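You operate a simulated robot arm through the tools that you are given. There is no shell and no other tool.

Carry out the task below with a simulated robot arm. There is one attempt and no reset: what you move stays moved.

## Task
Rivet the side panel's second hole, park the riveter head and free the clamp.
Fine: one full squeeze over that hole, fingers clear of the nose; no dents; lever up.

It is judged by the outcome, as a careful person would: the job done as asked, and still so three seconds after it is handed in. It fails if anything else is knocked over, pushed out of place, dropped, spilled or broken.

## Robot
A 7-joint arm with a two-finger gripper, fixed in place. Base frame: the origin is on the floor under the middle of its stand, x ahead of it, y to its left, z up. Units: m, degrees, N and s.
With the tool pointing down near the work surface it reaches from about 0.32 to 0.76 m from the base axis. Its first joint turns from -166.0 to 166.0 degrees. Payload 1.71 kg.
Tool frame: the origin (TCP) lies between the finger pads and is the grasp point; the fingertips stand 0.02 m ahead of it; z points along the fingers, y is the line along which they close. The gripper opens to 0.096 m; its body begins 0.113 m behind the TCP.
Orientation is that of the tool frame in the base frame, as a unit quaternion [w, x, y, z]. With the fingers straight down and closing along the base's y, the tool's x points along the base's -x, its y along +y and its z along -z.

## Interface
- The arm moves only by the tool move_arm. Its argument "moves" is a list of rows, each an object (a shift or turn left out is 0, a gripper value left out holds the last) with "gripper": the finger opening in m, from 0 to 0.096; "slide": the shift along the tool's x, y, z in m, a list of three; "angular": the turn, a rotation vector about the tool's x, y, z in degrees, a list of three. In form: [{"gripper": gripper, "slide": [dx, dy, dz], "angular": [ax, ay, az]}, ...]. A call has 1 to 20 rows; each row is the pose to reach, as a shift and turn from the pose commanded when the call began, along the tool's axes at that moment. Rows are played at 5 a second. More than 0.05 m and 8.6 degrees between two rows, or a gripper value outside its range, and nothing of the call is played. A pose out of reach is approached as far as the arm can. The call stops where the force on the tool passes 40 N (or 10 N more than at its start, if that is more) or the arm is blocked; 0.2 s more then pass. The fingers move at their own pace (about 0.153 m/s each) and stop on an object; they squeeze with about 33 N. The grip force told is the motor's: it shows also when the fingers shut on nothing. Time passes only in rows, and 0.2 s behind the last, so rows that repeat a pose let the fingers close. It gives the time, the measured TCP pose, the force on the tool (base axes), the opening and the grip force at its end, in the units of the frame above (readings bear some noise), with the torque about the TCP (base axes, N m) and any sound that the robot's microphone picked up.
- Cameras (640 x 400 px; columns grow to the right, rows downward): "scene" is fixed at [0.05, 0.6521, 1.6906]; the picture's right is [-0.76, -0.65, 0.00], its down [-0.44, 0.51, -0.74] and it looks along [0.48, -0.56, -0.68] (base axes); focal length 316 px, centre (320, 200). "wrist" rides on the gripper at [0.066, 0.014, -0.145] in the tool frame; the picture's right is [-0.21, 0.98, 0.00], its down [-0.88, -0.18, -0.45] and it looks along [-0.44, -0.09, 0.90] (tool axes); focal length 275 px, centre (320, 200). There is no depth. A picture from a camera that has moved, and an enlarged one, comes with that camera's place and axes in the base frame and with its lens.
- capture(camera): a new picture of that camera. The clock stands still meanwhile.
- move_column(by): moves the trunk up (or, below 0, down) by that many m; the arm rides with it, the base frame stays. It gives what a move gives, with no picture.
- close_up(camera, box): a new picture of the part [left, top, right, bottom] of that camera's present view, enlarged. The clock stands still meanwhile.
- sign_off(): hands the job in; it is judged then, once.

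Places have to be worked out from the pictures, the camera data and where the tool is seen. Open the gripper and draw the arm clear of the work before you hand the job in, unless the task says otherwise.

The tools are called after "Request:" by a JSON object that holds its "api" and its "payload". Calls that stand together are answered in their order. move_arm: Moves the arm, as the interface text tells. Its arguments: {"type":"object","properties":{"moves":{"type":"array","items":{"type":"object","properties":{"gripper":{"type":"number"},"slide":{"type":"array","items":{"type":"number"}},"angular":{"type":"array","items":{"type":"number"}}}}}},"required":["moves"]} The other tools are called the same way: move_column (by) moves the trunk up or down; capture (camera) takes a picture; close_up (camera, box) takes an enlarged picture of a part of a camera's view; sign_off () hands the job in.

At the start:

```text
time: 0.0
tcp_pos: [0.4125, 0.1369, 1.2893]
tcp_rot: [-0.001, 0.0, 1.0, -0.001]
ft_force: [-0.2, 0.2, -0.5]
ft_torque: [0.02, 0.01, 0.02]
grip_width: 0.0958
grasp_force: 0.0
trunk travel left (down, up): [-0.3, 0.086]
```

scene: 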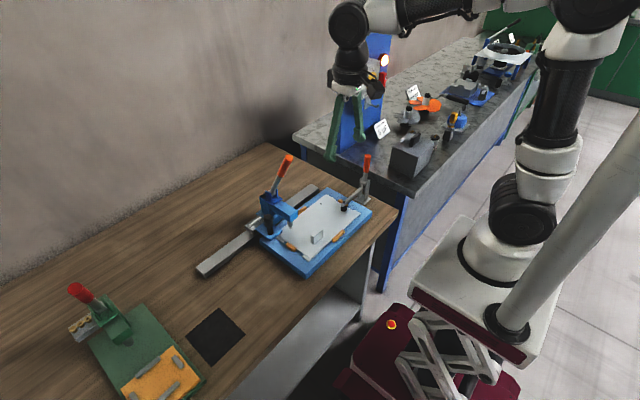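
wrist: 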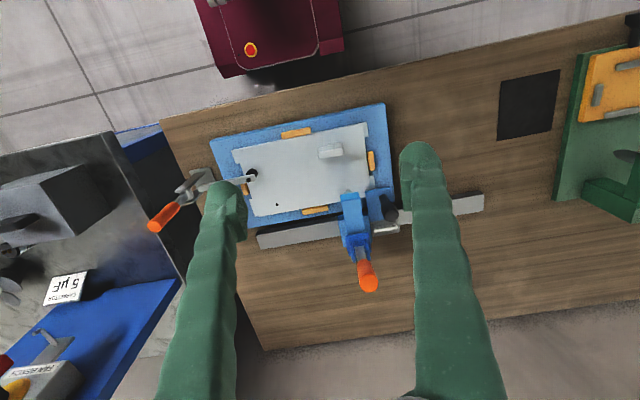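

I start by looking closer at the fixture: a blue jig with a white panel, a toggle clamp with a red/orange lever, and a riveter head on a rail.

Request:
{"api": "close_up", "payload": {"camera": "scene", "box": [190, 140, 390, 285]}}

Request:
{"api": "close_up", "payload": {"camera": "wrist", "box": [140, 90, 500, 310]}}

Request:
{"api": "close_up", "payload": {"camera": "scene", "box": [50, 260, 270, 400]}}

```text
2.76 times, centred on (290, 212) of scene
camera zoom: at [0.05, 0.6521, 1.6906], right [-0.76, -0.65, 0.0], down [-0.44, 0.51, -0.74], along [0.48, -0.56, -0.68], focal length 872 px, centre (403, 166)
```

zoom: 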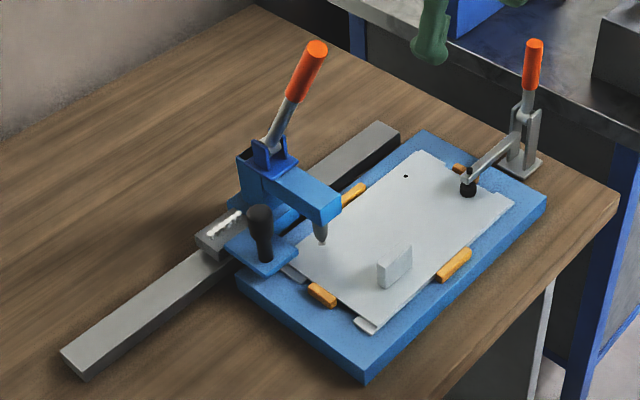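

```text
1.78 times, centred on (320, 200) of wrist
camera zoom: at [0.3472, 0.1526, 1.4334], right [0.21, 0.98, 0.0], down [0.88, -0.18, 0.44], along [0.43, -0.09, -0.9], focal length 489 px, centre (320, 200)
```

zoom: 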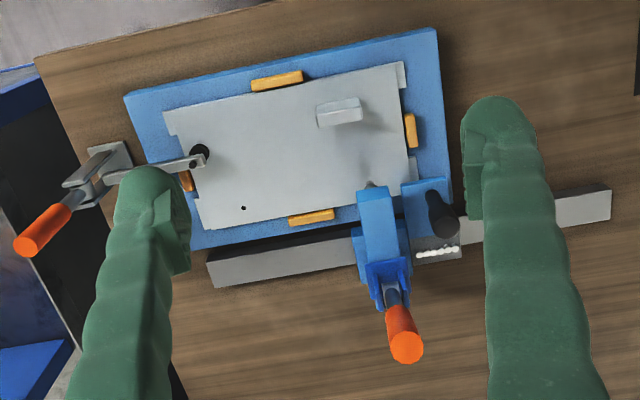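

```text
2.86 times, centred on (160, 330) of scene
camera zoom: at [0.05, 0.6521, 1.6906], right [-0.76, -0.65, 0.0], down [-0.44, 0.51, -0.74], along [0.48, -0.56, -0.68], focal length 903 px, centre (777, -171)
```

zoom: 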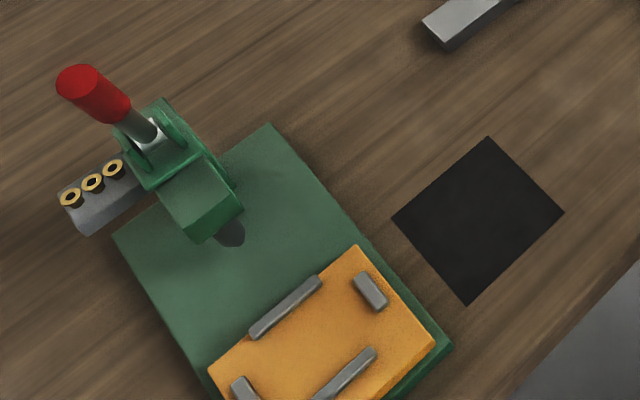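

The nose seems to sit near (0.60, 0.16), a hole is visible near (0.59, 0.01) at z≈0.90, the riveter lever top is near z 1.19 and the clamp lever top near (0.525, -0.16, 1.05). I tilt and lower the wrist camera on the robot side to see beneath the head.

Request:
{"api": "move_arm", "payload": {"moves": [{"gripper": 0.096, "slide": [0.01, -0.005, 0.03], "angular": [0, -5, 0]}, {"slide": [0.02, -0.01, 0.06], "angular": [0, -10, 0]}, {"slide": [0.03, -0.015, 0.09], "angular": [0, -15, 0]}, {"slide": [0.04, -0.02, 0.12], "angular": [0, -20, 0]}]}}

Request:
{"api": "capture", "payload": {"camera": "wrist"}}

```text
time: 1.0
tcp_pos: [0.3537, 0.1154, 1.174]
tcp_rot: [0.182, 0.001, 0.983, 0.0]
ft_force: [0.1, 0.0, -0.2]
ft_torque: [-0.01, 0.04, -0.03]
grip_width: 0.0959
grasp_force: 0.0
trunk travel left (down, up): [-0.3, 0.086]
```

```text
taken
camera wrist: at [0.2417, 0.131, 1.287], right [0.19, 0.98, 0.07], down [0.66, -0.18, 0.73], along [0.73, -0.09, -0.68], focal length 275 px, centre (320, 200)
```

wrist: 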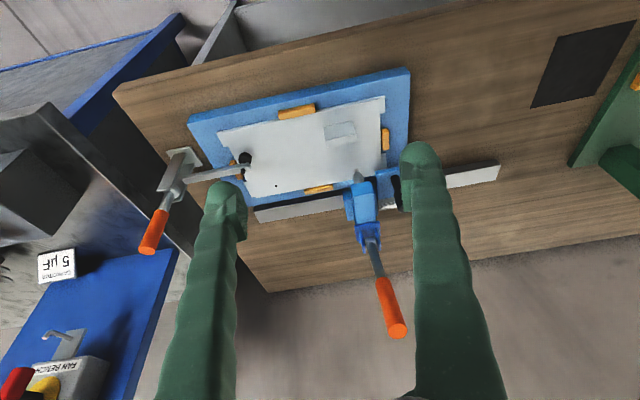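

Request:
{"api": "close_up", "payload": {"camera": "wrist", "box": [180, 70, 420, 220]}}

Request:
{"api": "close_up", "payload": {"camera": "wrist", "box": [320, 130, 420, 195]}}

Request:
{"api": "close_up", "payload": {"camera": "scene", "box": [250, 180, 350, 245]}}

```text
2.67 times, centred on (300, 145) of wrist
camera zoom: at [0.2417, 0.131, 1.287], right [0.19, 0.98, 0.07], down [0.66, -0.18, 0.73], along [0.73, -0.09, -0.68], focal length 734 px, centre (373, 347)
```

zoom: 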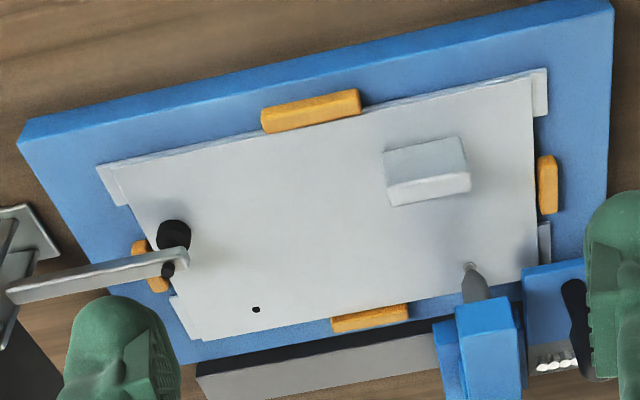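

```text
6.15 times, centred on (370, 162) of wrist
camera zoom: at [0.2417, 0.131, 1.287], right [0.19, 0.98, 0.07], down [0.66, -0.18, 0.73], along [0.73, -0.09, -0.68], focal length 1694 px, centre (12, 431)
```

zoom: 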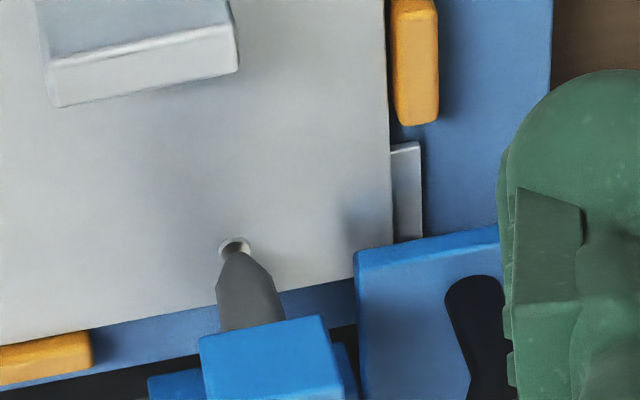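

```text
6.15 times, centred on (300, 212) of scene
camera zoom: at [0.05, 0.6521, 1.6906], right [-0.76, -0.65, 0.0], down [-0.44, 0.51, -0.74], along [0.48, -0.56, -0.68], focal length 1945 px, centre (443, 123)
```

zoom: 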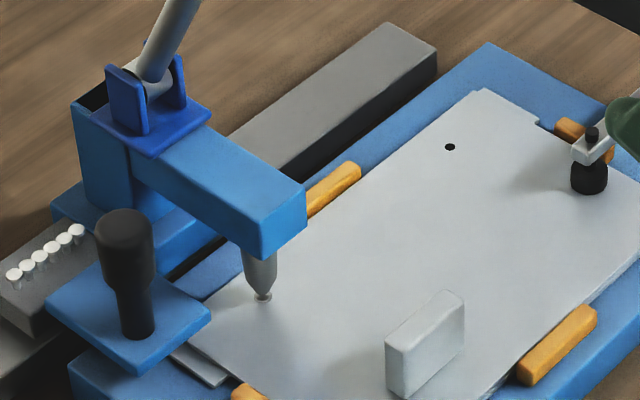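

The first hole already carries a rivet beneath the nose; the open black hole further along is the second one. I look closer at the rail, clamp and lever for marks and how they work.

Request:
{"api": "close_up", "payload": {"camera": "scene", "box": [190, 190, 290, 285]}}

Request:
{"api": "close_up", "payload": {"camera": "scene", "box": [315, 145, 395, 225]}}

Request:
{"api": "close_up", "payload": {"camera": "scene", "box": [240, 145, 330, 220]}}

Request:
{"api": "close_up", "payload": {"camera": "wrist", "box": [330, 130, 530, 255]}}

Request:
{"api": "close_up", "payload": {"camera": "wrist", "box": [120, 120, 280, 260]}}

```text
4.21 times, centred on (240, 238) of scene
camera zoom: at [0.05, 0.6521, 1.6906], right [-0.76, -0.65, 0.0], down [-0.44, 0.51, -0.74], along [0.48, -0.56, -0.68], focal length 1331 px, centre (657, 42)
```

zoom: 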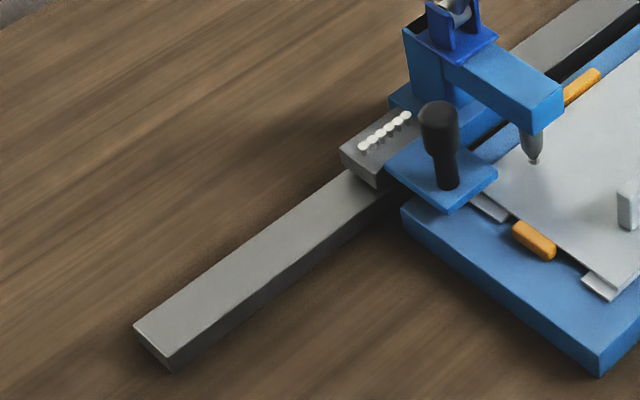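

```text
5.00 times, centred on (355, 185) of scene
camera zoom: at [0.05, 0.6521, 1.6906], right [-0.76, -0.65, 0.0], down [-0.44, 0.51, -0.74], along [0.48, -0.56, -0.68], focal length 1581 px, centre (145, 275)
```

zoom: 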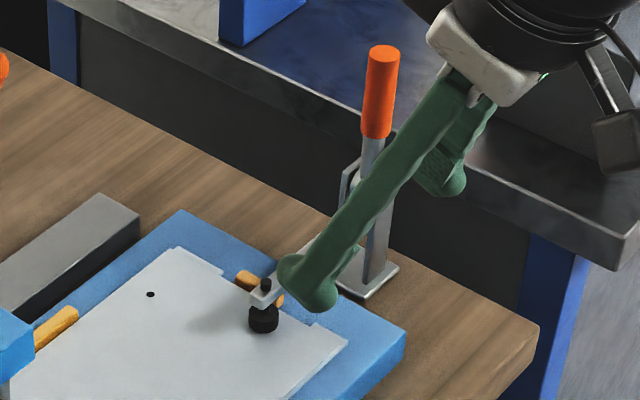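

```text
5.33 times, centred on (285, 182) of scene
camera zoom: at [0.05, 0.6521, 1.6906], right [-0.76, -0.65, 0.0], down [-0.44, 0.51, -0.74], along [0.48, -0.56, -0.68], focal length 1686 px, centre (507, 293)
```

zoom: 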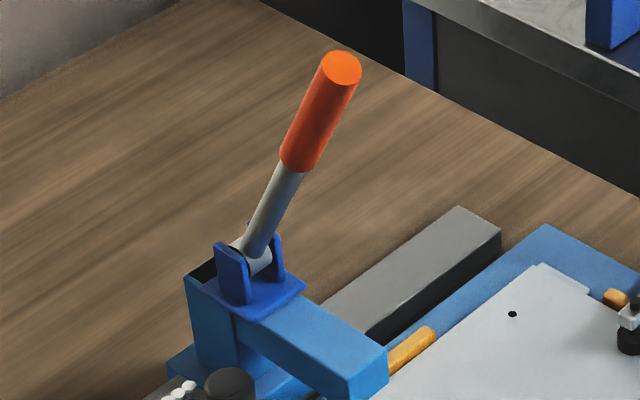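

```text
3.20 times, centred on (430, 192) of wrist
camera zoom: at [0.2417, 0.131, 1.287], right [0.19, 0.98, 0.07], down [0.66, -0.18, 0.73], along [0.73, -0.09, -0.68], focal length 881 px, centre (-32, 224)
```

zoom: 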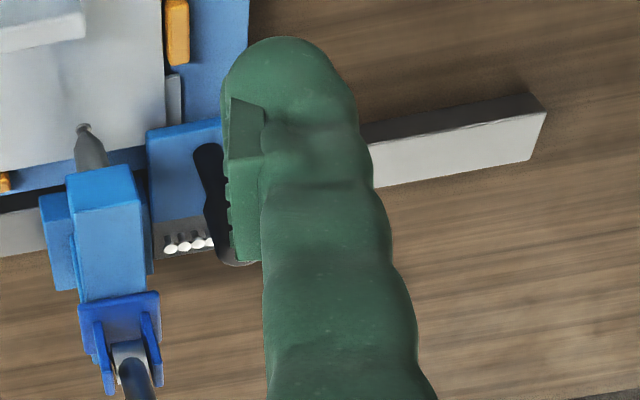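

```text
2.86 times, centred on (200, 190) of wrist
camera zoom: at [0.2417, 0.131, 1.287], right [0.19, 0.98, 0.07], down [0.66, -0.18, 0.73], along [0.73, -0.09, -0.68], focal length 786 px, centre (663, 229)
```

zoom: 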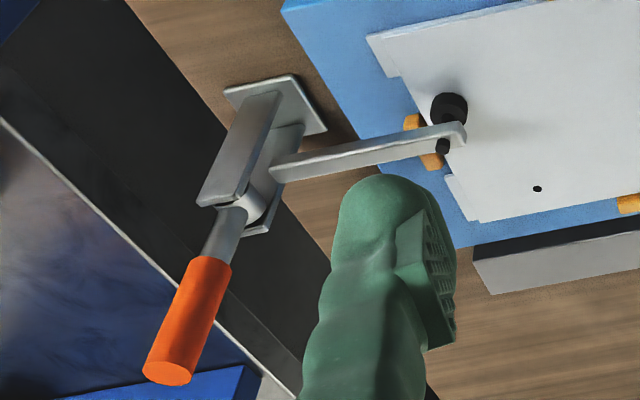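

The head must be slid towards -y by about 0.156 m using its black knob, whose top is near (0.624, 0.23, 0.978). I first straighten the tool and go up and left, away from the lever.

Request:
{"api": "move_arm", "payload": {"moves": [{"slide": [-0.017, 0.032, -0.011], "angular": [0, 4.2, 0]}, {"slide": [-0.034, 0.064, -0.022], "angular": [0, 8.4, 0]}, {"slide": [-0.05, 0.096, -0.033], "angular": [0, 12.6, 0]}, {"slide": [-0.067, 0.128, -0.044], "angular": [0, 16.8, 0]}, {"slide": [-0.084, 0.16, -0.055], "angular": [0, 21, 0]}]}}

Request:
{"api": "capture", "payload": {"camera": "scene"}}

```text
time: 2.2
tcp_pos: [0.4129, 0.2756, 1.2567]
tcp_rot: [-0.003, 0.0, 1.0, -0.002]
ft_force: [0.8, 0.3, 0.6]
ft_torque: [-0.01, 0.01, -0.01]
grip_width: 0.096
grasp_force: 0.0
trunk travel left (down, up): [-0.3, 0.086]
```

```text
taken
```

scene: 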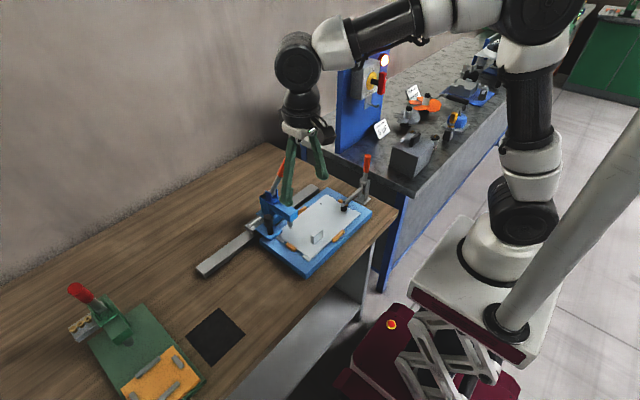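

Request:
{"api": "close_up", "payload": {"camera": "scene", "box": [240, 70, 360, 220]}}

Request:
{"api": "capture", "payload": {"camera": "wrist"}}

```text
2.67 times, centred on (300, 145) of scene
camera zoom: at [0.05, 0.6521, 1.6906], right [-0.76, -0.65, 0.0], down [-0.44, 0.51, -0.74], along [0.48, -0.56, -0.68], focal length 843 px, centre (373, 347)
```

zoom: 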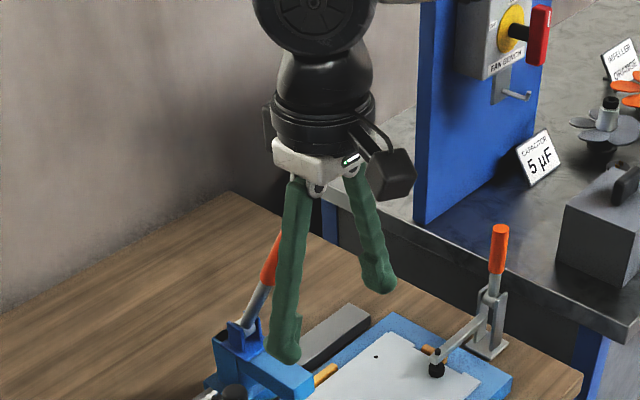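

```text
taken
camera wrist: at [0.349, 0.2915, 1.4012], right [0.21, 0.98, 0.0], down [0.88, -0.18, 0.44], along [0.43, -0.09, -0.9], focal length 275 px, centre (320, 200)
```

wrist: 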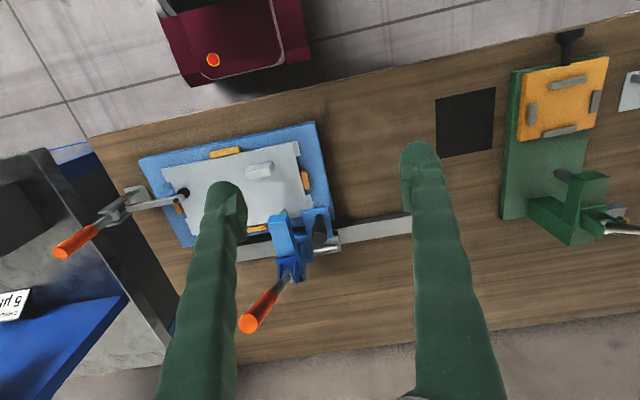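

Gripper palm looks about ±0.045 m wide. I turn the tool 90° about its axis so it closes along x and the camera faces the head from +y, and move over toward the knob while staying high.

Request:
{"api": "move_arm", "payload": {"moves": [{"slide": [-0.0134, 0.0022, 0.005], "angular": [0, 0, 8.2]}, {"slide": [-0.0267, 0.0044, 0.01], "angular": [0, 0, 16.4]}, {"slide": [-0.04, 0.0066, 0.015], "angular": [0, 0, 24.6]}, {"slide": [-0.0535, 0.0088, 0.02], "angular": [0, 0, 32.8]}, {"slide": [-0.0668, 0.011, 0.025], "angular": [0, 0, 41]}, {"slide": [-0.08, 0.0132, 0.03], "angular": [0, 0, 49.2]}, {"slide": [-0.0935, 0.0154, 0.035], "angular": [0, 0, 57.4]}, {"slide": [-0.107, 0.0176, 0.04], "angular": [0, 0, 65.6]}, {"slide": [-0.12, 0.0198, 0.045], "angular": [0, 0, 73.8]}, {"slide": [-0.1335, 0.022, 0.05], "angular": [0, 0, 82]}, {"slide": [-0.147, 0.024, 0.057], "angular": [0, 0, 90]}]}}

Request:
{"api": "capture", "payload": {"camera": "wrist"}}

Request:
{"api": "capture", "payload": {"camera": "scene"}}

```text
time: 4.6
tcp_pos: [0.5611, 0.3014, 1.1979]
tcp_rot: [-0.001, 0.707, 0.707, -0.002]
ft_force: [-0.2, 0.0, 1.1]
ft_torque: [-0.03, 0.0, -0.01]
grip_width: 0.0963
grasp_force: 0.1
trunk travel left (down, up): [-0.3, 0.086]
```

```text
taken
camera wrist: at [0.576, 0.3676, 1.3417], right [0.98, -0.21, 0.0], down [-0.18, -0.88, 0.45], along [-0.1, -0.44, -0.9], focal length 275 px, centre (320, 200)
```

wrist: 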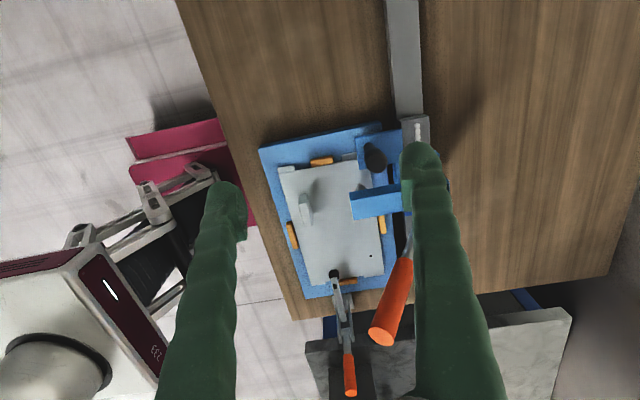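

```text
taken
```

scene: 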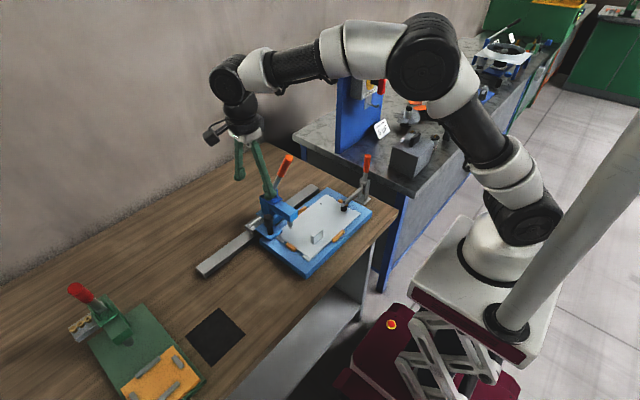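

Request:
{"api": "close_up", "payload": {"camera": "wrist", "box": [260, 100, 460, 225]}}

```text
3.20 times, centred on (360, 162) of wrist
camera zoom: at [0.576, 0.3676, 1.3417], right [0.98, -0.21, 0.0], down [-0.18, -0.88, 0.45], along [-0.1, -0.44, -0.9], focal length 881 px, centre (192, 320)
```

zoom: 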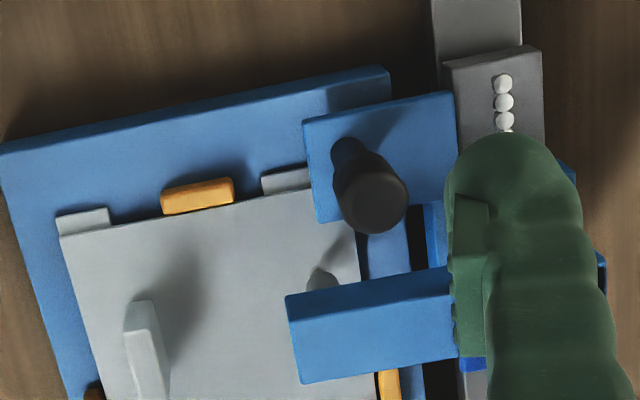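

Knob top comes out at about (0.626, 0.229, 0.978) with radius ~0.016, head arm side face at y≈0.185. I move above the knob with the tool tilted 15° so the palm leans away from the lever.

Request:
{"api": "move_arm", "payload": {"moves": [{"slide": [-0.016, 0.016, 0.0345], "angular": [0, -3.75, 0]}, {"slide": [-0.0325, 0.0325, 0.069], "angular": [0, -7.5, 0]}, {"slide": [-0.049, 0.049, 0.1035], "angular": [0, -11.25, 0]}, {"slide": [-0.065, 0.065, 0.138], "angular": [0, -15, 0]}, {"slide": [-0.065, 0.065, 0.138], "angular": [0, -15, 0]}]}}

Request:
{"api": "capture", "payload": {"camera": "wrist"}}

Request:
{"api": "close_up", "payload": {"camera": "scene", "box": [190, 100, 350, 250]}}

```text
time: 5.8
tcp_pos: [0.624, 0.2335, 1.0608]
tcp_rot: [0.091, 0.701, 0.701, -0.093]
ft_force: [-0.2, 0.2, 0.2]
ft_torque: [-0.03, -0.02, 0.03]
grip_width: 0.096
grasp_force: 0.0
trunk travel left (down, up): [-0.3, 0.086]
```

```text
taken
camera wrist: at [0.6379, 0.3361, 1.1835], right [0.98, -0.2, 0.05], down [-0.18, -0.73, 0.66], along [-0.09, -0.65, -0.75], focal length 275 px, centre (320, 200)
```

wrist: 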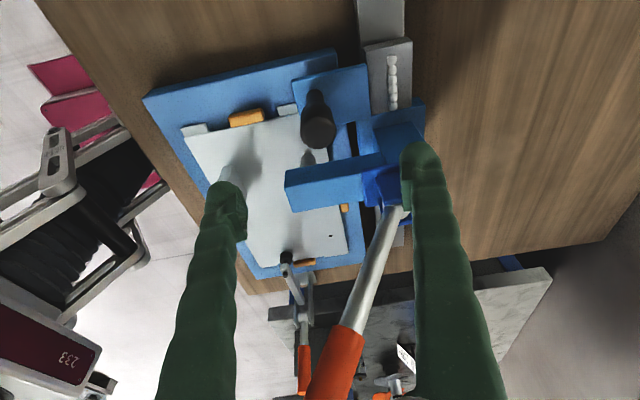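

```text
2.67 times, centred on (270, 175) of scene
camera zoom: at [0.05, 0.6521, 1.6906], right [-0.76, -0.65, 0.0], down [-0.44, 0.51, -0.74], along [0.48, -0.56, -0.68], focal length 843 px, centre (453, 267)
```

zoom: 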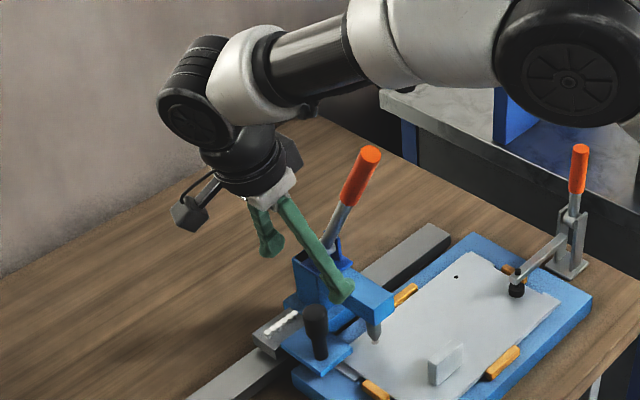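

The knob sits at about (0.626, 0.231), centred between the fingers. I descend vertically to grasp height (z≈0.958).

Request:
{"api": "move_arm", "payload": {"moves": [{"slide": [0.006, 0.0005, 0.025]}, {"slide": [0.0124, 0.001, 0.05]}, {"slide": [0.0186, 0.0015, 0.075]}, {"slide": [0.0248, 0.002, 0.1]}, {"slide": [0.0248, 0.002, 0.1]}]}}

Request:
{"api": "capture", "payload": {"camera": "wrist"}}

Request:
{"api": "close_up", "payload": {"camera": "scene", "box": [190, 130, 350, 255]}}

```text
time: 7.0
tcp_pos: [0.6245, 0.2355, 0.9557]
tcp_rot: [0.091, 0.7, 0.702, -0.093]
ft_force: [-0.1, -0.1, -0.8]
ft_torque: [-0.01, -0.01, 0.0]
grip_width: 0.0958
grasp_force: 0.0
trunk travel left (down, up): [-0.3, 0.086]
```

```text
taken
camera wrist: at [0.6396, 0.3368, 1.0789], right [0.98, -0.2, 0.05], down [-0.18, -0.73, 0.66], along [-0.09, -0.65, -0.75], focal length 275 px, centre (320, 200)
```

wrist: 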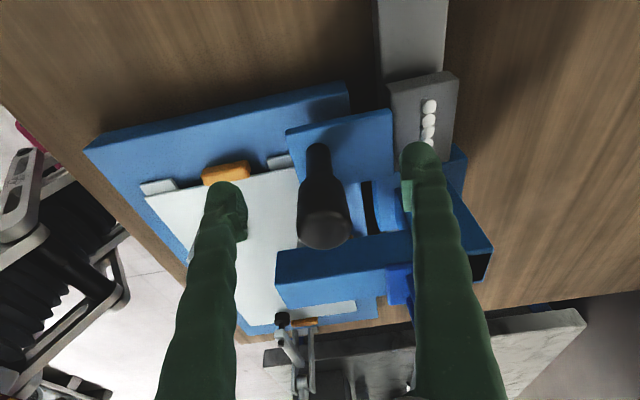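

```text
3.20 times, centred on (270, 192) of scene
camera zoom: at [0.05, 0.6521, 1.6906], right [-0.76, -0.65, 0.0], down [-0.44, 0.51, -0.74], along [0.48, -0.56, -0.68], focal length 1012 px, centre (480, 224)
```

zoom: 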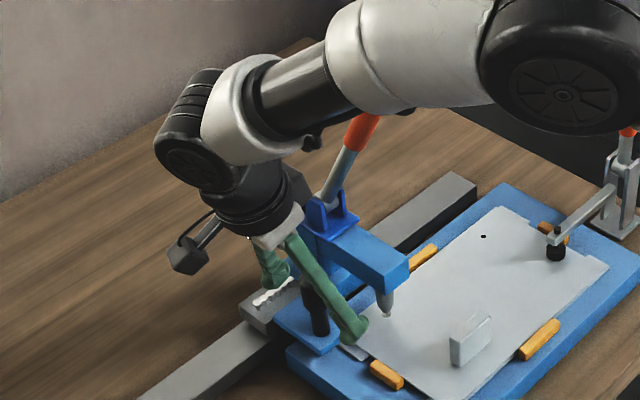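

No contact so far and the knob lies between the pads. I shift 4 mm to centre and close on the knob.

Request:
{"api": "move_arm", "payload": {"moves": [{"slide": [-0.004, 0.001, 0.001]}, {"slide": [-0.004, 0.001, 0.001], "gripper": 0.02}, {"slide": [-0.004, 0.001, 0.001], "gripper": 0.02}, {"slide": [-0.004, 0.001, 0.001], "gripper": 0.02}, {"slide": [-0.004, 0.001, 0.001], "gripper": 0.02}]}}

Request:
{"api": "capture", "payload": {"camera": "wrist"}}

Request:
{"api": "close_up", "payload": {"camera": "scene", "box": [230, 160, 350, 255]}}

```text
time: 8.2
tcp_pos: [0.6238, 0.2304, 0.9558]
tcp_rot: [0.089, 0.701, 0.701, -0.095]
ft_force: [-15.4, -3.7, -6.3]
ft_torque: [-0.02, -0.29, 0.0]
grip_width: 0.0265
grasp_force: 35.1
trunk travel left (down, up): [-0.3, 0.086]
```

```text
taken
camera wrist: at [0.6399, 0.333, 1.0786], right [0.98, -0.2, 0.05], down [-0.18, -0.73, 0.66], along [-0.1, -0.65, -0.75], focal length 275 px, centre (320, 200)
```

wrist: 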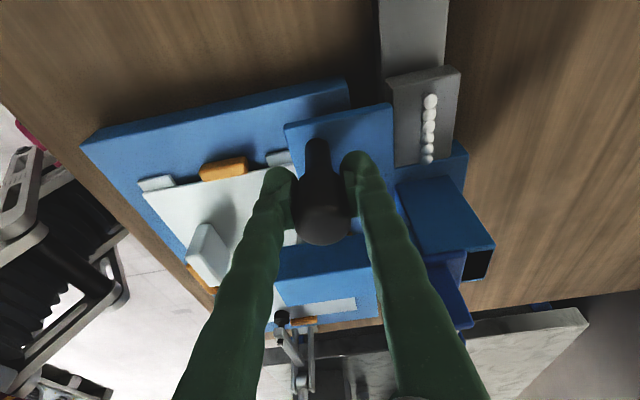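

```text
4.21 times, centred on (290, 208) of scene
camera zoom: at [0.05, 0.6521, 1.6906], right [-0.76, -0.65, 0.0], down [-0.44, 0.51, -0.74], along [0.48, -0.56, -0.68], focal length 1331 px, centre (446, 168)
```

zoom: 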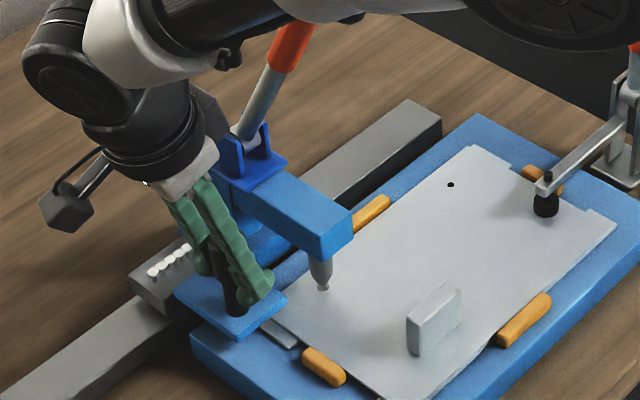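

Knob is gripped (width 0.0265, -15 N sideways in x). I relieve the x load by 2 mm and try a first 15 mm slide toward -y.

Request:
{"api": "move_arm", "payload": {"moves": [{"slide": [0, -0.002, 0], "gripper": 0.02}, {"slide": [-0.0048, -0.002, 0.0013], "gripper": 0.02}, {"slide": [-0.0097, -0.002, 0.0026], "gripper": 0.02}, {"slide": [-0.0145, -0.002, 0.0039], "gripper": 0.02}]}}

Request:
{"api": "close_up", "payload": {"camera": "scene", "box": [230, 160, 350, 255]}}

```text
time: 9.2
tcp_pos: [0.6252, 0.2157, 0.9553]
tcp_rot: [0.091, 0.7, 0.702, -0.094]
ft_force: [-10.3, 2.6, -17.1]
ft_torque: [0.28, -0.25, -0.05]
grip_width: 0.0265
grasp_force: 34.9
trunk travel left (down, up): [-0.3, 0.086]
```

```text
4.21 times, centred on (290, 208) of scene
camera zoom: at [0.05, 0.6521, 1.6906], right [-0.76, -0.65, 0.0], down [-0.44, 0.51, -0.74], along [0.48, -0.56, -0.68], focal length 1331 px, centre (446, 168)
```

zoom: 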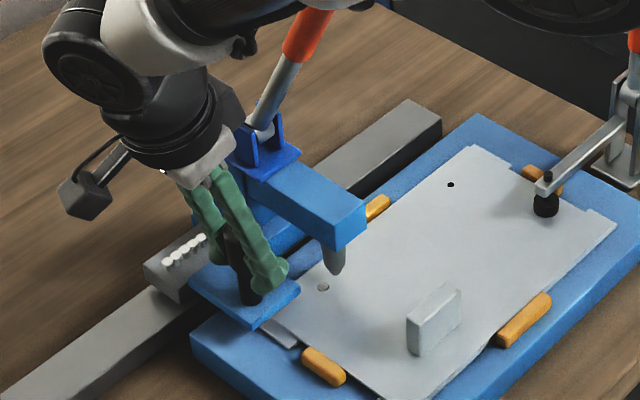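

The carriage slides freely; the rivet in hole 1 is now uncovered. I continue along -y about 0.10 m, lowering the command 1.5 mm to relieve the vertical load.

Request:
{"api": "move_arm", "payload": {"moves": [{"slide": [-0.0108, -0.001, 0.0046], "gripper": 0.02}, {"slide": [-0.0224, -0.001, 0.0077], "gripper": 0.02}, {"slide": [-0.034, -0.001, 0.0108], "gripper": 0.02}, {"slide": [-0.0456, -0.001, 0.0139], "gripper": 0.02}, {"slide": [-0.0572, -0.001, 0.017], "gripper": 0.02}, {"slide": [-0.0688, -0.001, 0.0201], "gripper": 0.02}, {"slide": [-0.0804, -0.001, 0.0232], "gripper": 0.02}, {"slide": [-0.092, -0.001, 0.0263], "gripper": 0.02}]}}

Request:
{"api": "close_up", "payload": {"camera": "scene", "box": [250, 150, 370, 245]}}

Request:
{"api": "capture", "payload": {"camera": "wrist"}}

```text
time: 11.0
tcp_pos: [0.6246, 0.1187, 0.9558]
tcp_rot: [0.091, 0.701, 0.701, -0.093]
ft_force: [-1.6, -0.9, 2.0]
ft_torque: [0.6, -0.02, 0.13]
grip_width: 0.0267
grasp_force: 35.1
trunk travel left (down, up): [-0.3, 0.086]
```

```text
4.21 times, centred on (310, 198) of scene
camera zoom: at [0.05, 0.6521, 1.6906], right [-0.76, -0.65, 0.0], down [-0.44, 0.51, -0.74], along [0.48, -0.56, -0.68], focal length 1331 px, centre (362, 210)
```

zoom: 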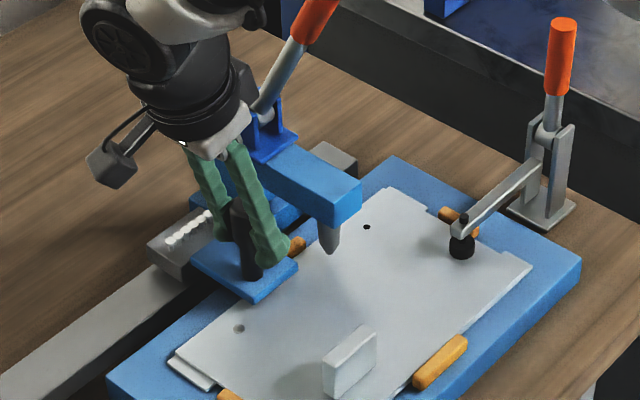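

```text
taken
camera wrist: at [0.6395, 0.2216, 1.0788], right [0.98, -0.2, 0.05], down [-0.18, -0.73, 0.66], along [-0.09, -0.65, -0.75], focal length 275 px, centre (320, 200)
```

wrist: 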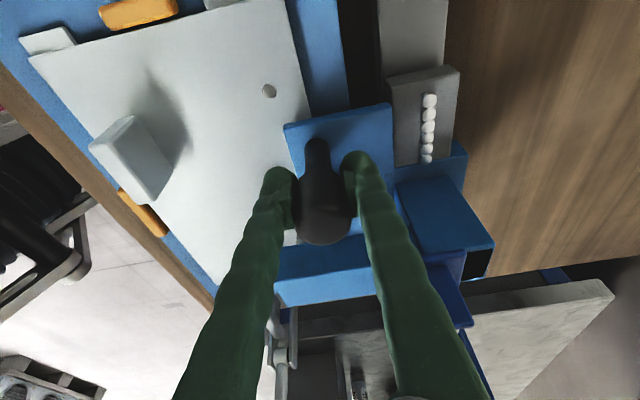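

The nose is about 45 mm short of hole 2 by my estimate. I zoom strongly on the nose and hole to measure the remaining distance.

Request:
{"api": "close_up", "payload": {"camera": "scene", "box": [270, 185, 330, 235]}}

Request:
{"api": "close_up", "payload": {"camera": "scene", "box": [290, 190, 320, 215]}}

```text
8.00 times, centred on (300, 210) of scene
camera zoom: at [0.05, 0.6521, 1.6906], right [-0.76, -0.65, 0.0], down [-0.44, 0.51, -0.74], along [0.48, -0.56, -0.68], focal length 2529 px, centre (480, 120)
```

zoom: 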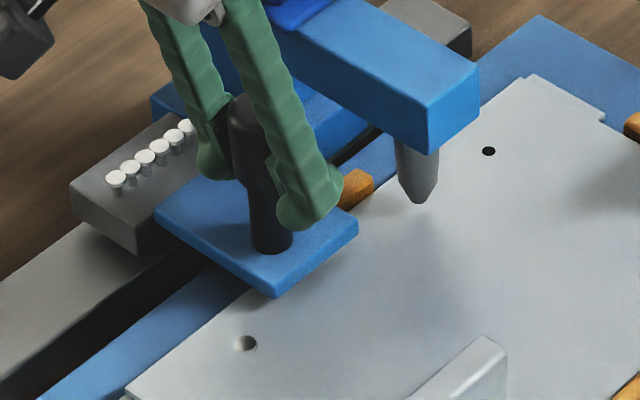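

```text
16.00 times, centred on (305, 202) of scene
camera zoom: at [0.05, 0.6521, 1.6906], right [-0.76, -0.65, 0.0], down [-0.44, 0.51, -0.74], along [0.48, -0.56, -0.68], focal length 5058 px, centre (560, 160)
```

zoom: 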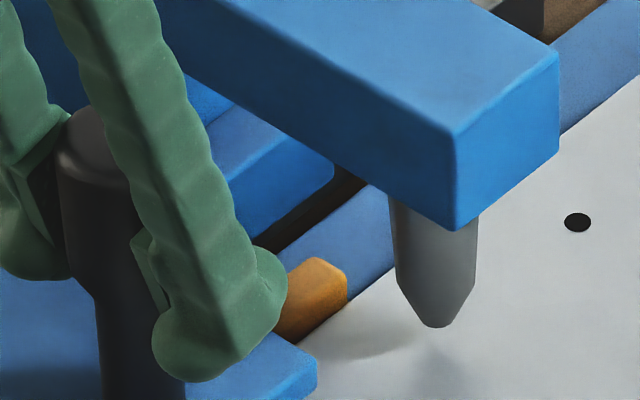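

The nose tip stands ~4 mm above the panel and about 48 mm short of hole 2. I slide another 46 mm and re-measure.

Request:
{"api": "move_arm", "payload": {"moves": [{"slide": [-0.0089, 0, 0.0024], "gripper": 0.02}, {"slide": [-0.0178, 0, 0.0048], "gripper": 0.02}, {"slide": [-0.0267, 0, 0.0072], "gripper": 0.02}, {"slide": [-0.0356, 0, 0.0095], "gripper": 0.02}, {"slide": [-0.0444, 0, 0.0119], "gripper": 0.02}, {"slide": [-0.0444, 0, 0.0119], "gripper": 0.02}]}}

Request:
{"api": "close_up", "payload": {"camera": "scene", "box": [270, 185, 330, 235]}}

Request:
{"api": "close_up", "payload": {"camera": "scene", "box": [305, 190, 335, 215]}}

Request:
{"api": "capture", "payload": {"camera": "wrist"}}

```text
time: 12.4
tcp_pos: [0.6255, 0.0724, 0.9561]
tcp_rot: [0.092, 0.701, 0.701, -0.094]
ft_force: [5.5, -6.9, 9.2]
ft_torque: [-0.02, 0.05, -0.01]
grip_width: 0.0265
grasp_force: 35.3
trunk travel left (down, up): [-0.3, 0.086]
```

```text
8.00 times, centred on (300, 210) of scene
camera zoom: at [0.05, 0.6521, 1.6906], right [-0.76, -0.65, 0.0], down [-0.44, 0.51, -0.74], along [0.48, -0.56, -0.68], focal length 2529 px, centre (480, 120)
```

zoom: 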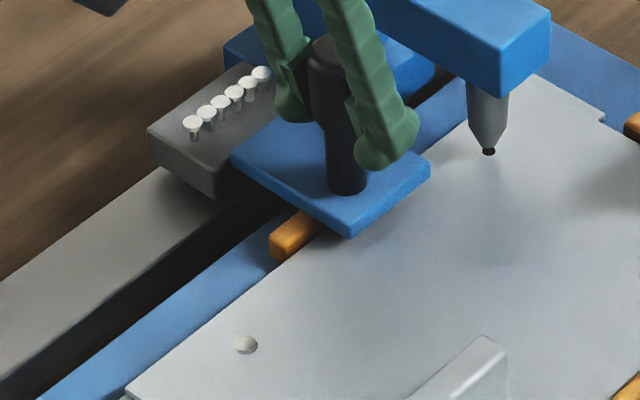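

```text
16.00 times, centred on (320, 202) of scene
camera zoom: at [0.05, 0.6521, 1.6906], right [-0.76, -0.65, 0.0], down [-0.44, 0.51, -0.74], along [0.48, -0.56, -0.68], focal length 5058 px, centre (320, 160)
```

zoom: 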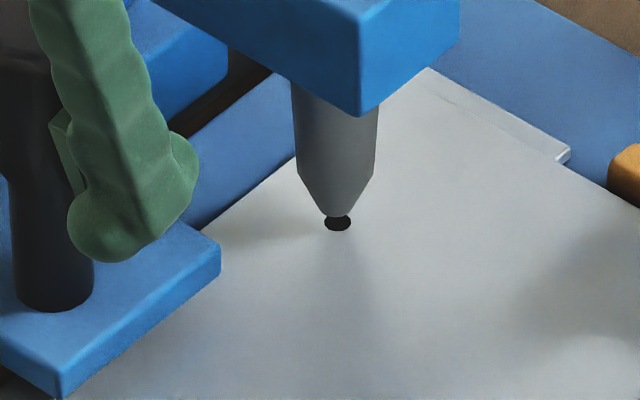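

```text
taken
camera wrist: at [0.6396, 0.1738, 1.0785], right [0.98, -0.2, 0.05], down [-0.18, -0.73, 0.66], along [-0.09, -0.65, -0.75], focal length 275 px, centre (320, 200)
```

wrist: 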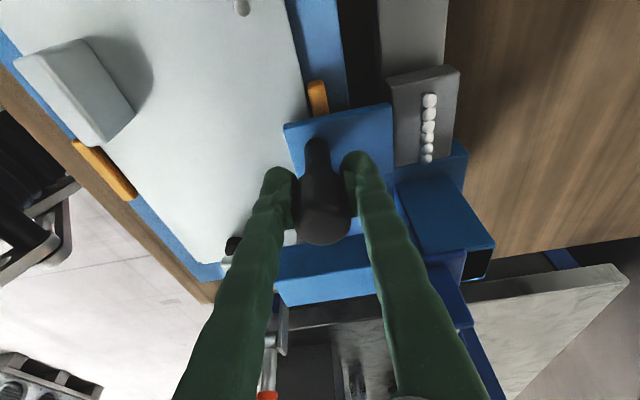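

Nose tip axis (337 px) and hole centre (338 px) line up in the 16x view, the tip about 4 mm above it. I open the fingers and check that the carriage stays there.

Request:
{"api": "move_arm", "payload": {"moves": [{"gripper": 0.05}, {"gripper": 0.08}, {"gripper": 0.08}]}}

Request:
{"api": "close_up", "payload": {"camera": "scene", "box": [305, 190, 335, 215]}}

Request:
{"api": "capture", "payload": {"camera": "wrist"}}

Request:
{"api": "capture", "payload": {"camera": "scene"}}

```text
time: 13.2
tcp_pos: [0.6242, 0.0739, 0.954]
tcp_rot: [0.092, 0.701, 0.701, -0.092]
ft_force: [0.6, -0.2, -0.2]
ft_torque: [0.02, 0.0, 0.02]
grip_width: 0.0801
grasp_force: 0.1
trunk travel left (down, up): [-0.3, 0.086]
```

```text
16.00 times, centred on (320, 202) of scene
camera zoom: at [0.05, 0.6521, 1.6906], right [-0.76, -0.65, 0.0], down [-0.44, 0.51, -0.74], along [0.48, -0.56, -0.68], focal length 5058 px, centre (320, 160)
```

zoom: 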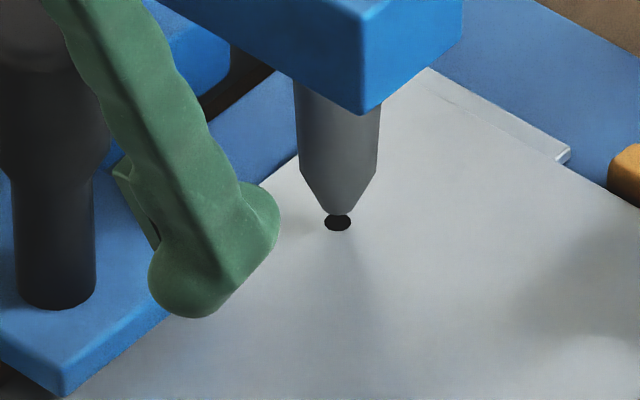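

```text
taken
camera wrist: at [0.639, 0.1762, 1.0781], right [0.98, -0.2, 0.05], down [-0.18, -0.73, 0.66], along [-0.09, -0.65, -0.75], focal length 275 px, centre (320, 200)
```

wrist: 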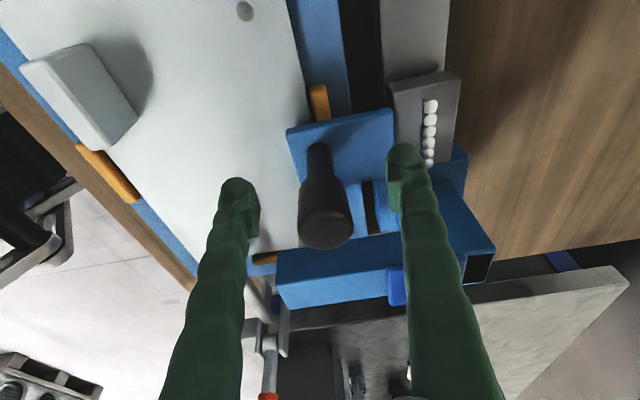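

```text
taken
```

scene: 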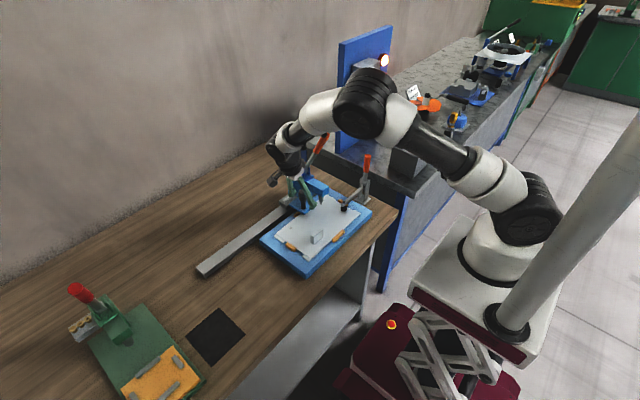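

The carriage settled by under 1 mm and stays over the hole. I withdraw the gripper up and toward +y.

Request:
{"api": "move_arm", "payload": {"moves": [{"slide": [0.003, 0, -0.04], "gripper": 0.09}, {"slide": [0.01, 0, -0.08]}, {"slide": [0.018, 0, -0.12]}, {"slide": [0.025, 0, -0.16]}, {"slide": [0.031, 0, -0.195]}]}}

Request:
{"api": "capture", "payload": {"camera": "wrist"}}

Request:
{"api": "capture", "payload": {"camera": "scene"}}

```text
time: 14.4
tcp_pos: [0.6262, 0.1577, 1.1371]
tcp_rot: [0.091, 0.7, 0.702, -0.093]
ft_force: [-0.4, 0.9, 0.1]
ft_torque: [-0.04, 0.01, -0.01]
grip_width: 0.09
grasp_force: 0.1
trunk travel left (down, up): [-0.3, 0.086]
```

```text
taken
camera wrist: at [0.6403, 0.2592, 1.2604], right [0.98, -0.2, 0.05], down [-0.18, -0.73, 0.66], along [-0.09, -0.65, -0.75], focal length 275 px, centre (320, 200)
```

wrist: 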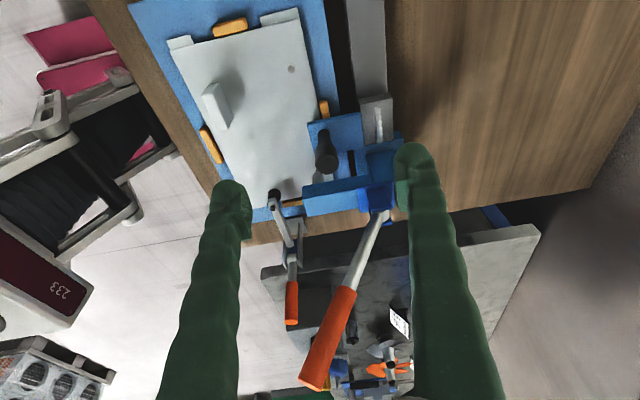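

```text
taken
```

scene: 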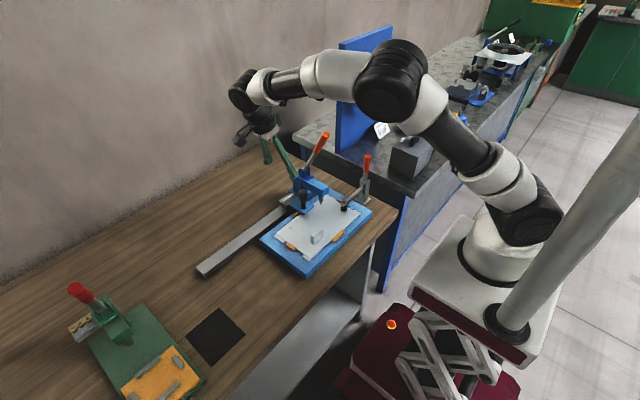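

Now I straighten the tool and pull back toward the robot before turning it for the lever work.

Request:
{"api": "move_arm", "payload": {"moves": [{"slide": [0.0034, -0.03, -0.0258], "angular": [0, 3, 0]}, {"slide": [0.0069, -0.06, -0.0516], "angular": [0, 6, 0]}, {"slide": [0.0103, -0.09, -0.0774], "angular": [0, 9, 0]}, {"slide": [0.0138, -0.12, -0.1032], "angular": [0, 12, 0]}, {"slide": [0.0172, -0.15, -0.129], "angular": [0, 15, 0]}]}}

Request:
{"api": "close_up", "payload": {"camera": "scene", "box": [270, 125, 350, 190]}}

Request:
{"api": "close_up", "payload": {"camera": "scene", "box": [290, 170, 350, 215]}}

```text
time: 15.6
tcp_pos: [0.4766, 0.2039, 1.2585]
tcp_rot: [-0.002, 0.706, 0.708, 0.0]
ft_force: [-0.6, 0.0, 0.2]
ft_torque: [-0.01, -0.05, 0.01]
grip_width: 0.0903
grasp_force: 0.0
trunk travel left (down, up): [-0.3, 0.086]
```

```text
6.15 times, centred on (310, 158) of scene
camera zoom: at [0.05, 0.6521, 1.6906], right [-0.76, -0.65, 0.0], down [-0.44, 0.51, -0.74], along [0.48, -0.56, -0.68], focal length 1945 px, centre (382, 462)
```

zoom: 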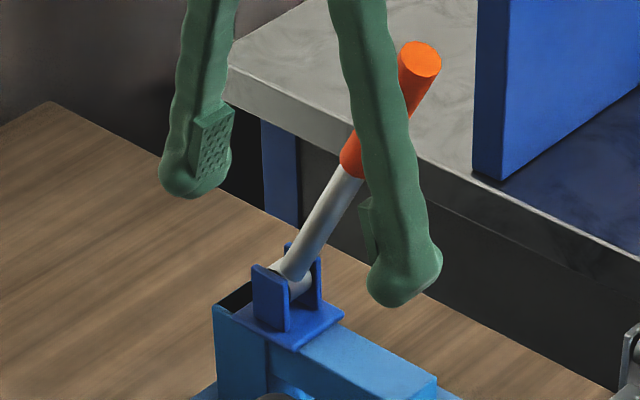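

```text
8.89 times, centred on (320, 192) of scene
camera zoom: at [0.05, 0.6521, 1.6906], right [-0.76, -0.65, 0.0], down [-0.44, 0.51, -0.74], along [0.48, -0.56, -0.68], focal length 2810 px, centre (320, 267)
```

zoom: 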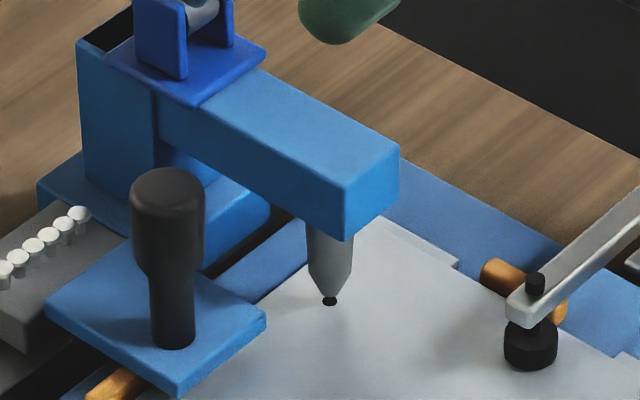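

The nose stays above hole 2. I rotate the gripper back so it closes along y and move in front of the lever, above its height.

Request:
{"api": "move_arm", "payload": {"moves": [{"slide": [-0.0125, -0.0069, 0], "angular": [0, 0, -8.2]}, {"slide": [-0.025, -0.0138, 0], "angular": [0, 0, -16.4]}, {"slide": [-0.0375, -0.0207, 0], "angular": [0, 0, -24.6]}, {"slide": [-0.05, -0.0276, 0], "angular": [0, 0, -32.8]}, {"slide": [-0.0625, -0.0345, 0], "angular": [0, 0, -41]}, {"slide": [-0.075, -0.0414, 0], "angular": [0, 0, -49.2]}, {"slide": [-0.0875, -0.0483, 0], "angular": [0, 0, -57.4]}, {"slide": [-0.1, -0.0552, 0], "angular": [0, 0, -65.6]}, {"slide": [-0.1125, -0.0621, 0], "angular": [0, 0, -73.8]}, {"slide": [-0.125, -0.069, 0], "angular": [0, 0, -82]}, {"slide": [-0.1375, -0.076, 0], "angular": [0, 0, -90]}]}}

Request:
{"api": "capture", "payload": {"camera": "wrist"}}

Request:
{"api": "close_up", "payload": {"camera": "scene", "box": [270, 125, 350, 190]}}

```text
time: 18.0
tcp_pos: [0.398, 0.0661, 1.2558]
tcp_rot: [-0.002, -0.002, 1.0, 0.0]
ft_force: [-0.2, -0.6, -0.5]
ft_torque: [0.04, -0.02, -0.03]
grip_width: 0.09
grasp_force: 0.1
trunk travel left (down, up): [-0.3, 0.086]
```

```text
taken
camera wrist: at [0.3336, 0.0807, 1.4013], right [0.2, 0.98, 0.0], down [0.88, -0.18, 0.44], along [0.43, -0.09, -0.9], focal length 275 px, centre (320, 200)
```

wrist: 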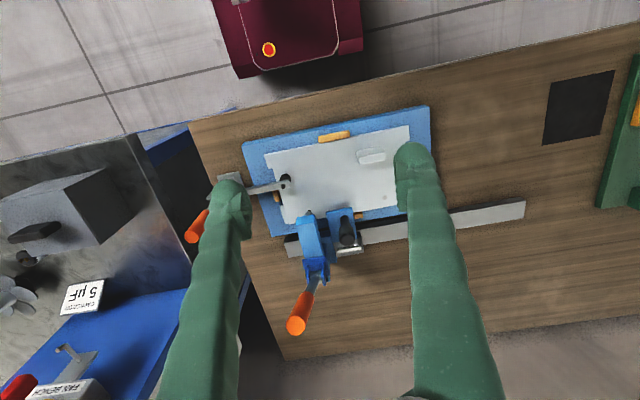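

```text
6.15 times, centred on (310, 158) of scene
camera zoom: at [0.05, 0.6521, 1.6906], right [-0.76, -0.65, 0.0], down [-0.44, 0.51, -0.74], along [0.48, -0.56, -0.68], focal length 1945 px, centre (382, 462)
```

zoom: 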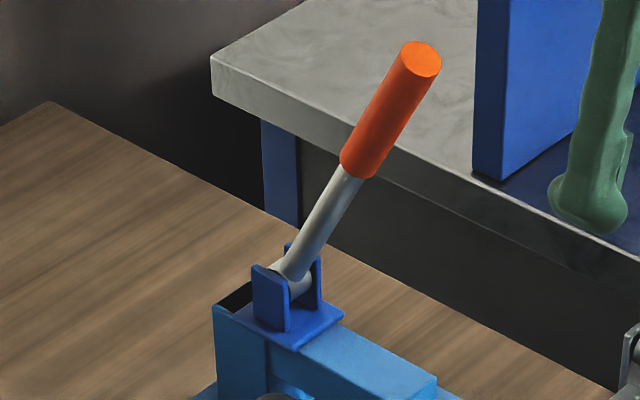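

Request:
{"api": "close_up", "payload": {"camera": "wrist", "box": [260, 190, 380, 345]}}

Request:
{"api": "close_up", "payload": {"camera": "wrist", "box": [275, 180, 335, 220]}}

```text
2.58 times, centred on (320, 268) of wrist
camera zoom: at [0.3336, 0.0807, 1.4013], right [0.2, 0.98, 0.0], down [0.88, -0.18, 0.44], along [0.43, -0.09, -0.9], focal length 710 px, centre (320, 26)
```

zoom: 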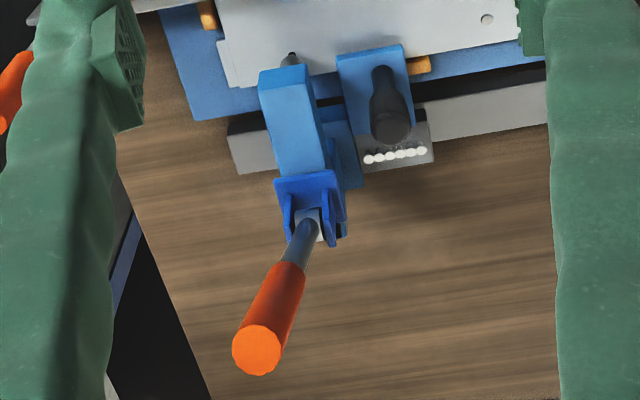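

```text
10.00 times, centred on (305, 200) of wrist
camera zoom: at [0.3336, 0.0807, 1.4013], right [0.2, 0.98, 0.0], down [0.88, -0.18, 0.44], along [0.43, -0.09, -0.9], focal length 2753 px, centre (470, 200)
```

zoom: 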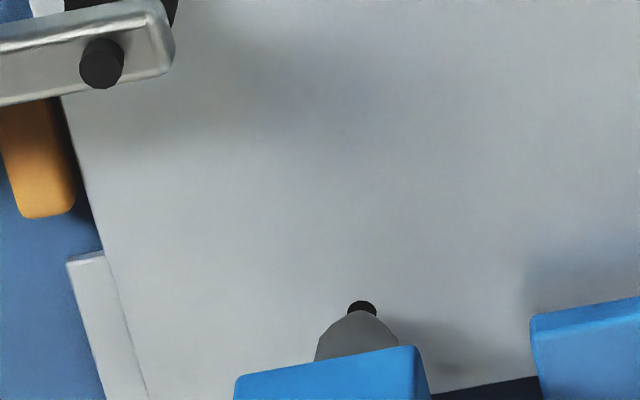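

Triangulated lever: end (0.583, 0.001, 1.186), orange grip down to (0.622, 0.003, 1.10), pivot near (0.675, 0, 0.993), tilted 25° toward the robot. I move above the grip point with open fingers straddling it in y.

Request:
{"api": "move_arm", "payload": {"moves": [{"slide": [-0.0404, -0.0128, 0], "gripper": 0.09}, {"slide": [-0.0808, -0.0256, 0]}, {"slide": [-0.1212, -0.0384, 0]}, {"slide": [-0.1616, -0.0512, 0]}, {"slide": [-0.202, -0.064, 0]}, {"slide": [-0.202, -0.064, 0]}]}}

Request:
{"api": "capture", "payload": {"camera": "wrist"}}

Request:
{"api": "close_up", "payload": {"camera": "scene", "box": [260, 75, 380, 210]}}

```text
time: 19.4
tcp_pos: [0.6023, 0.0027, 1.2576]
tcp_rot: [-0.001, -0.001, 1.0, -0.001]
ft_force: [0.0, 0.3, 0.2]
ft_torque: [0.02, -0.08, 0.01]
grip_width: 0.0901
grasp_force: 0.0
trunk travel left (down, up): [-0.3, 0.086]
```

```text
taken
camera wrist: at [0.5373, 0.0176, 1.4025], right [0.2, 0.98, 0.0], down [0.88, -0.18, 0.44], along [0.43, -0.09, -0.9], focal length 275 px, centre (320, 200)
```

wrist: 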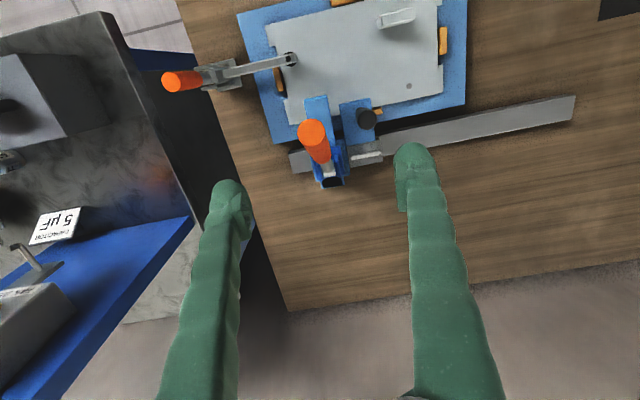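

```text
2.96 times, centred on (320, 142) of scene
camera zoom: at [0.05, 0.6521, 1.6906], right [-0.76, -0.65, 0.0], down [-0.44, 0.51, -0.74], along [0.48, -0.56, -0.68], focal length 937 px, centre (320, 370)
```

zoom: 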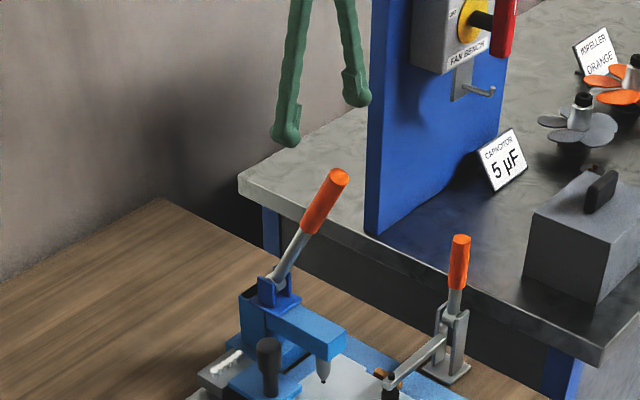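

Request:
{"api": "close_up", "payload": {"camera": "wrist", "box": [280, 90, 400, 195]}}

```text
3.81 times, centred on (340, 142) of wrist
camera zoom: at [0.5373, 0.0176, 1.4025], right [0.2, 0.98, 0.0], down [0.88, -0.18, 0.44], along [0.43, -0.09, -0.9], focal length 1049 px, centre (244, 419)
```

zoom: 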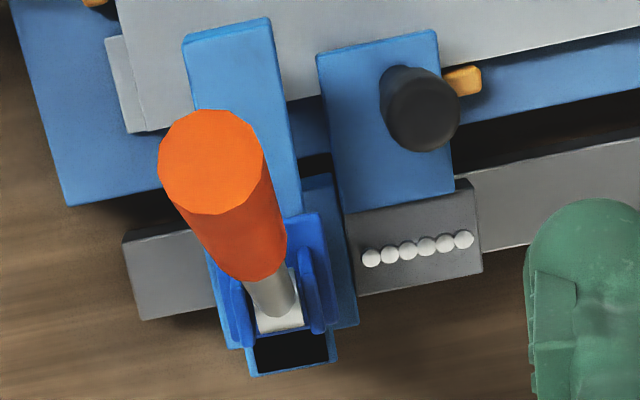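

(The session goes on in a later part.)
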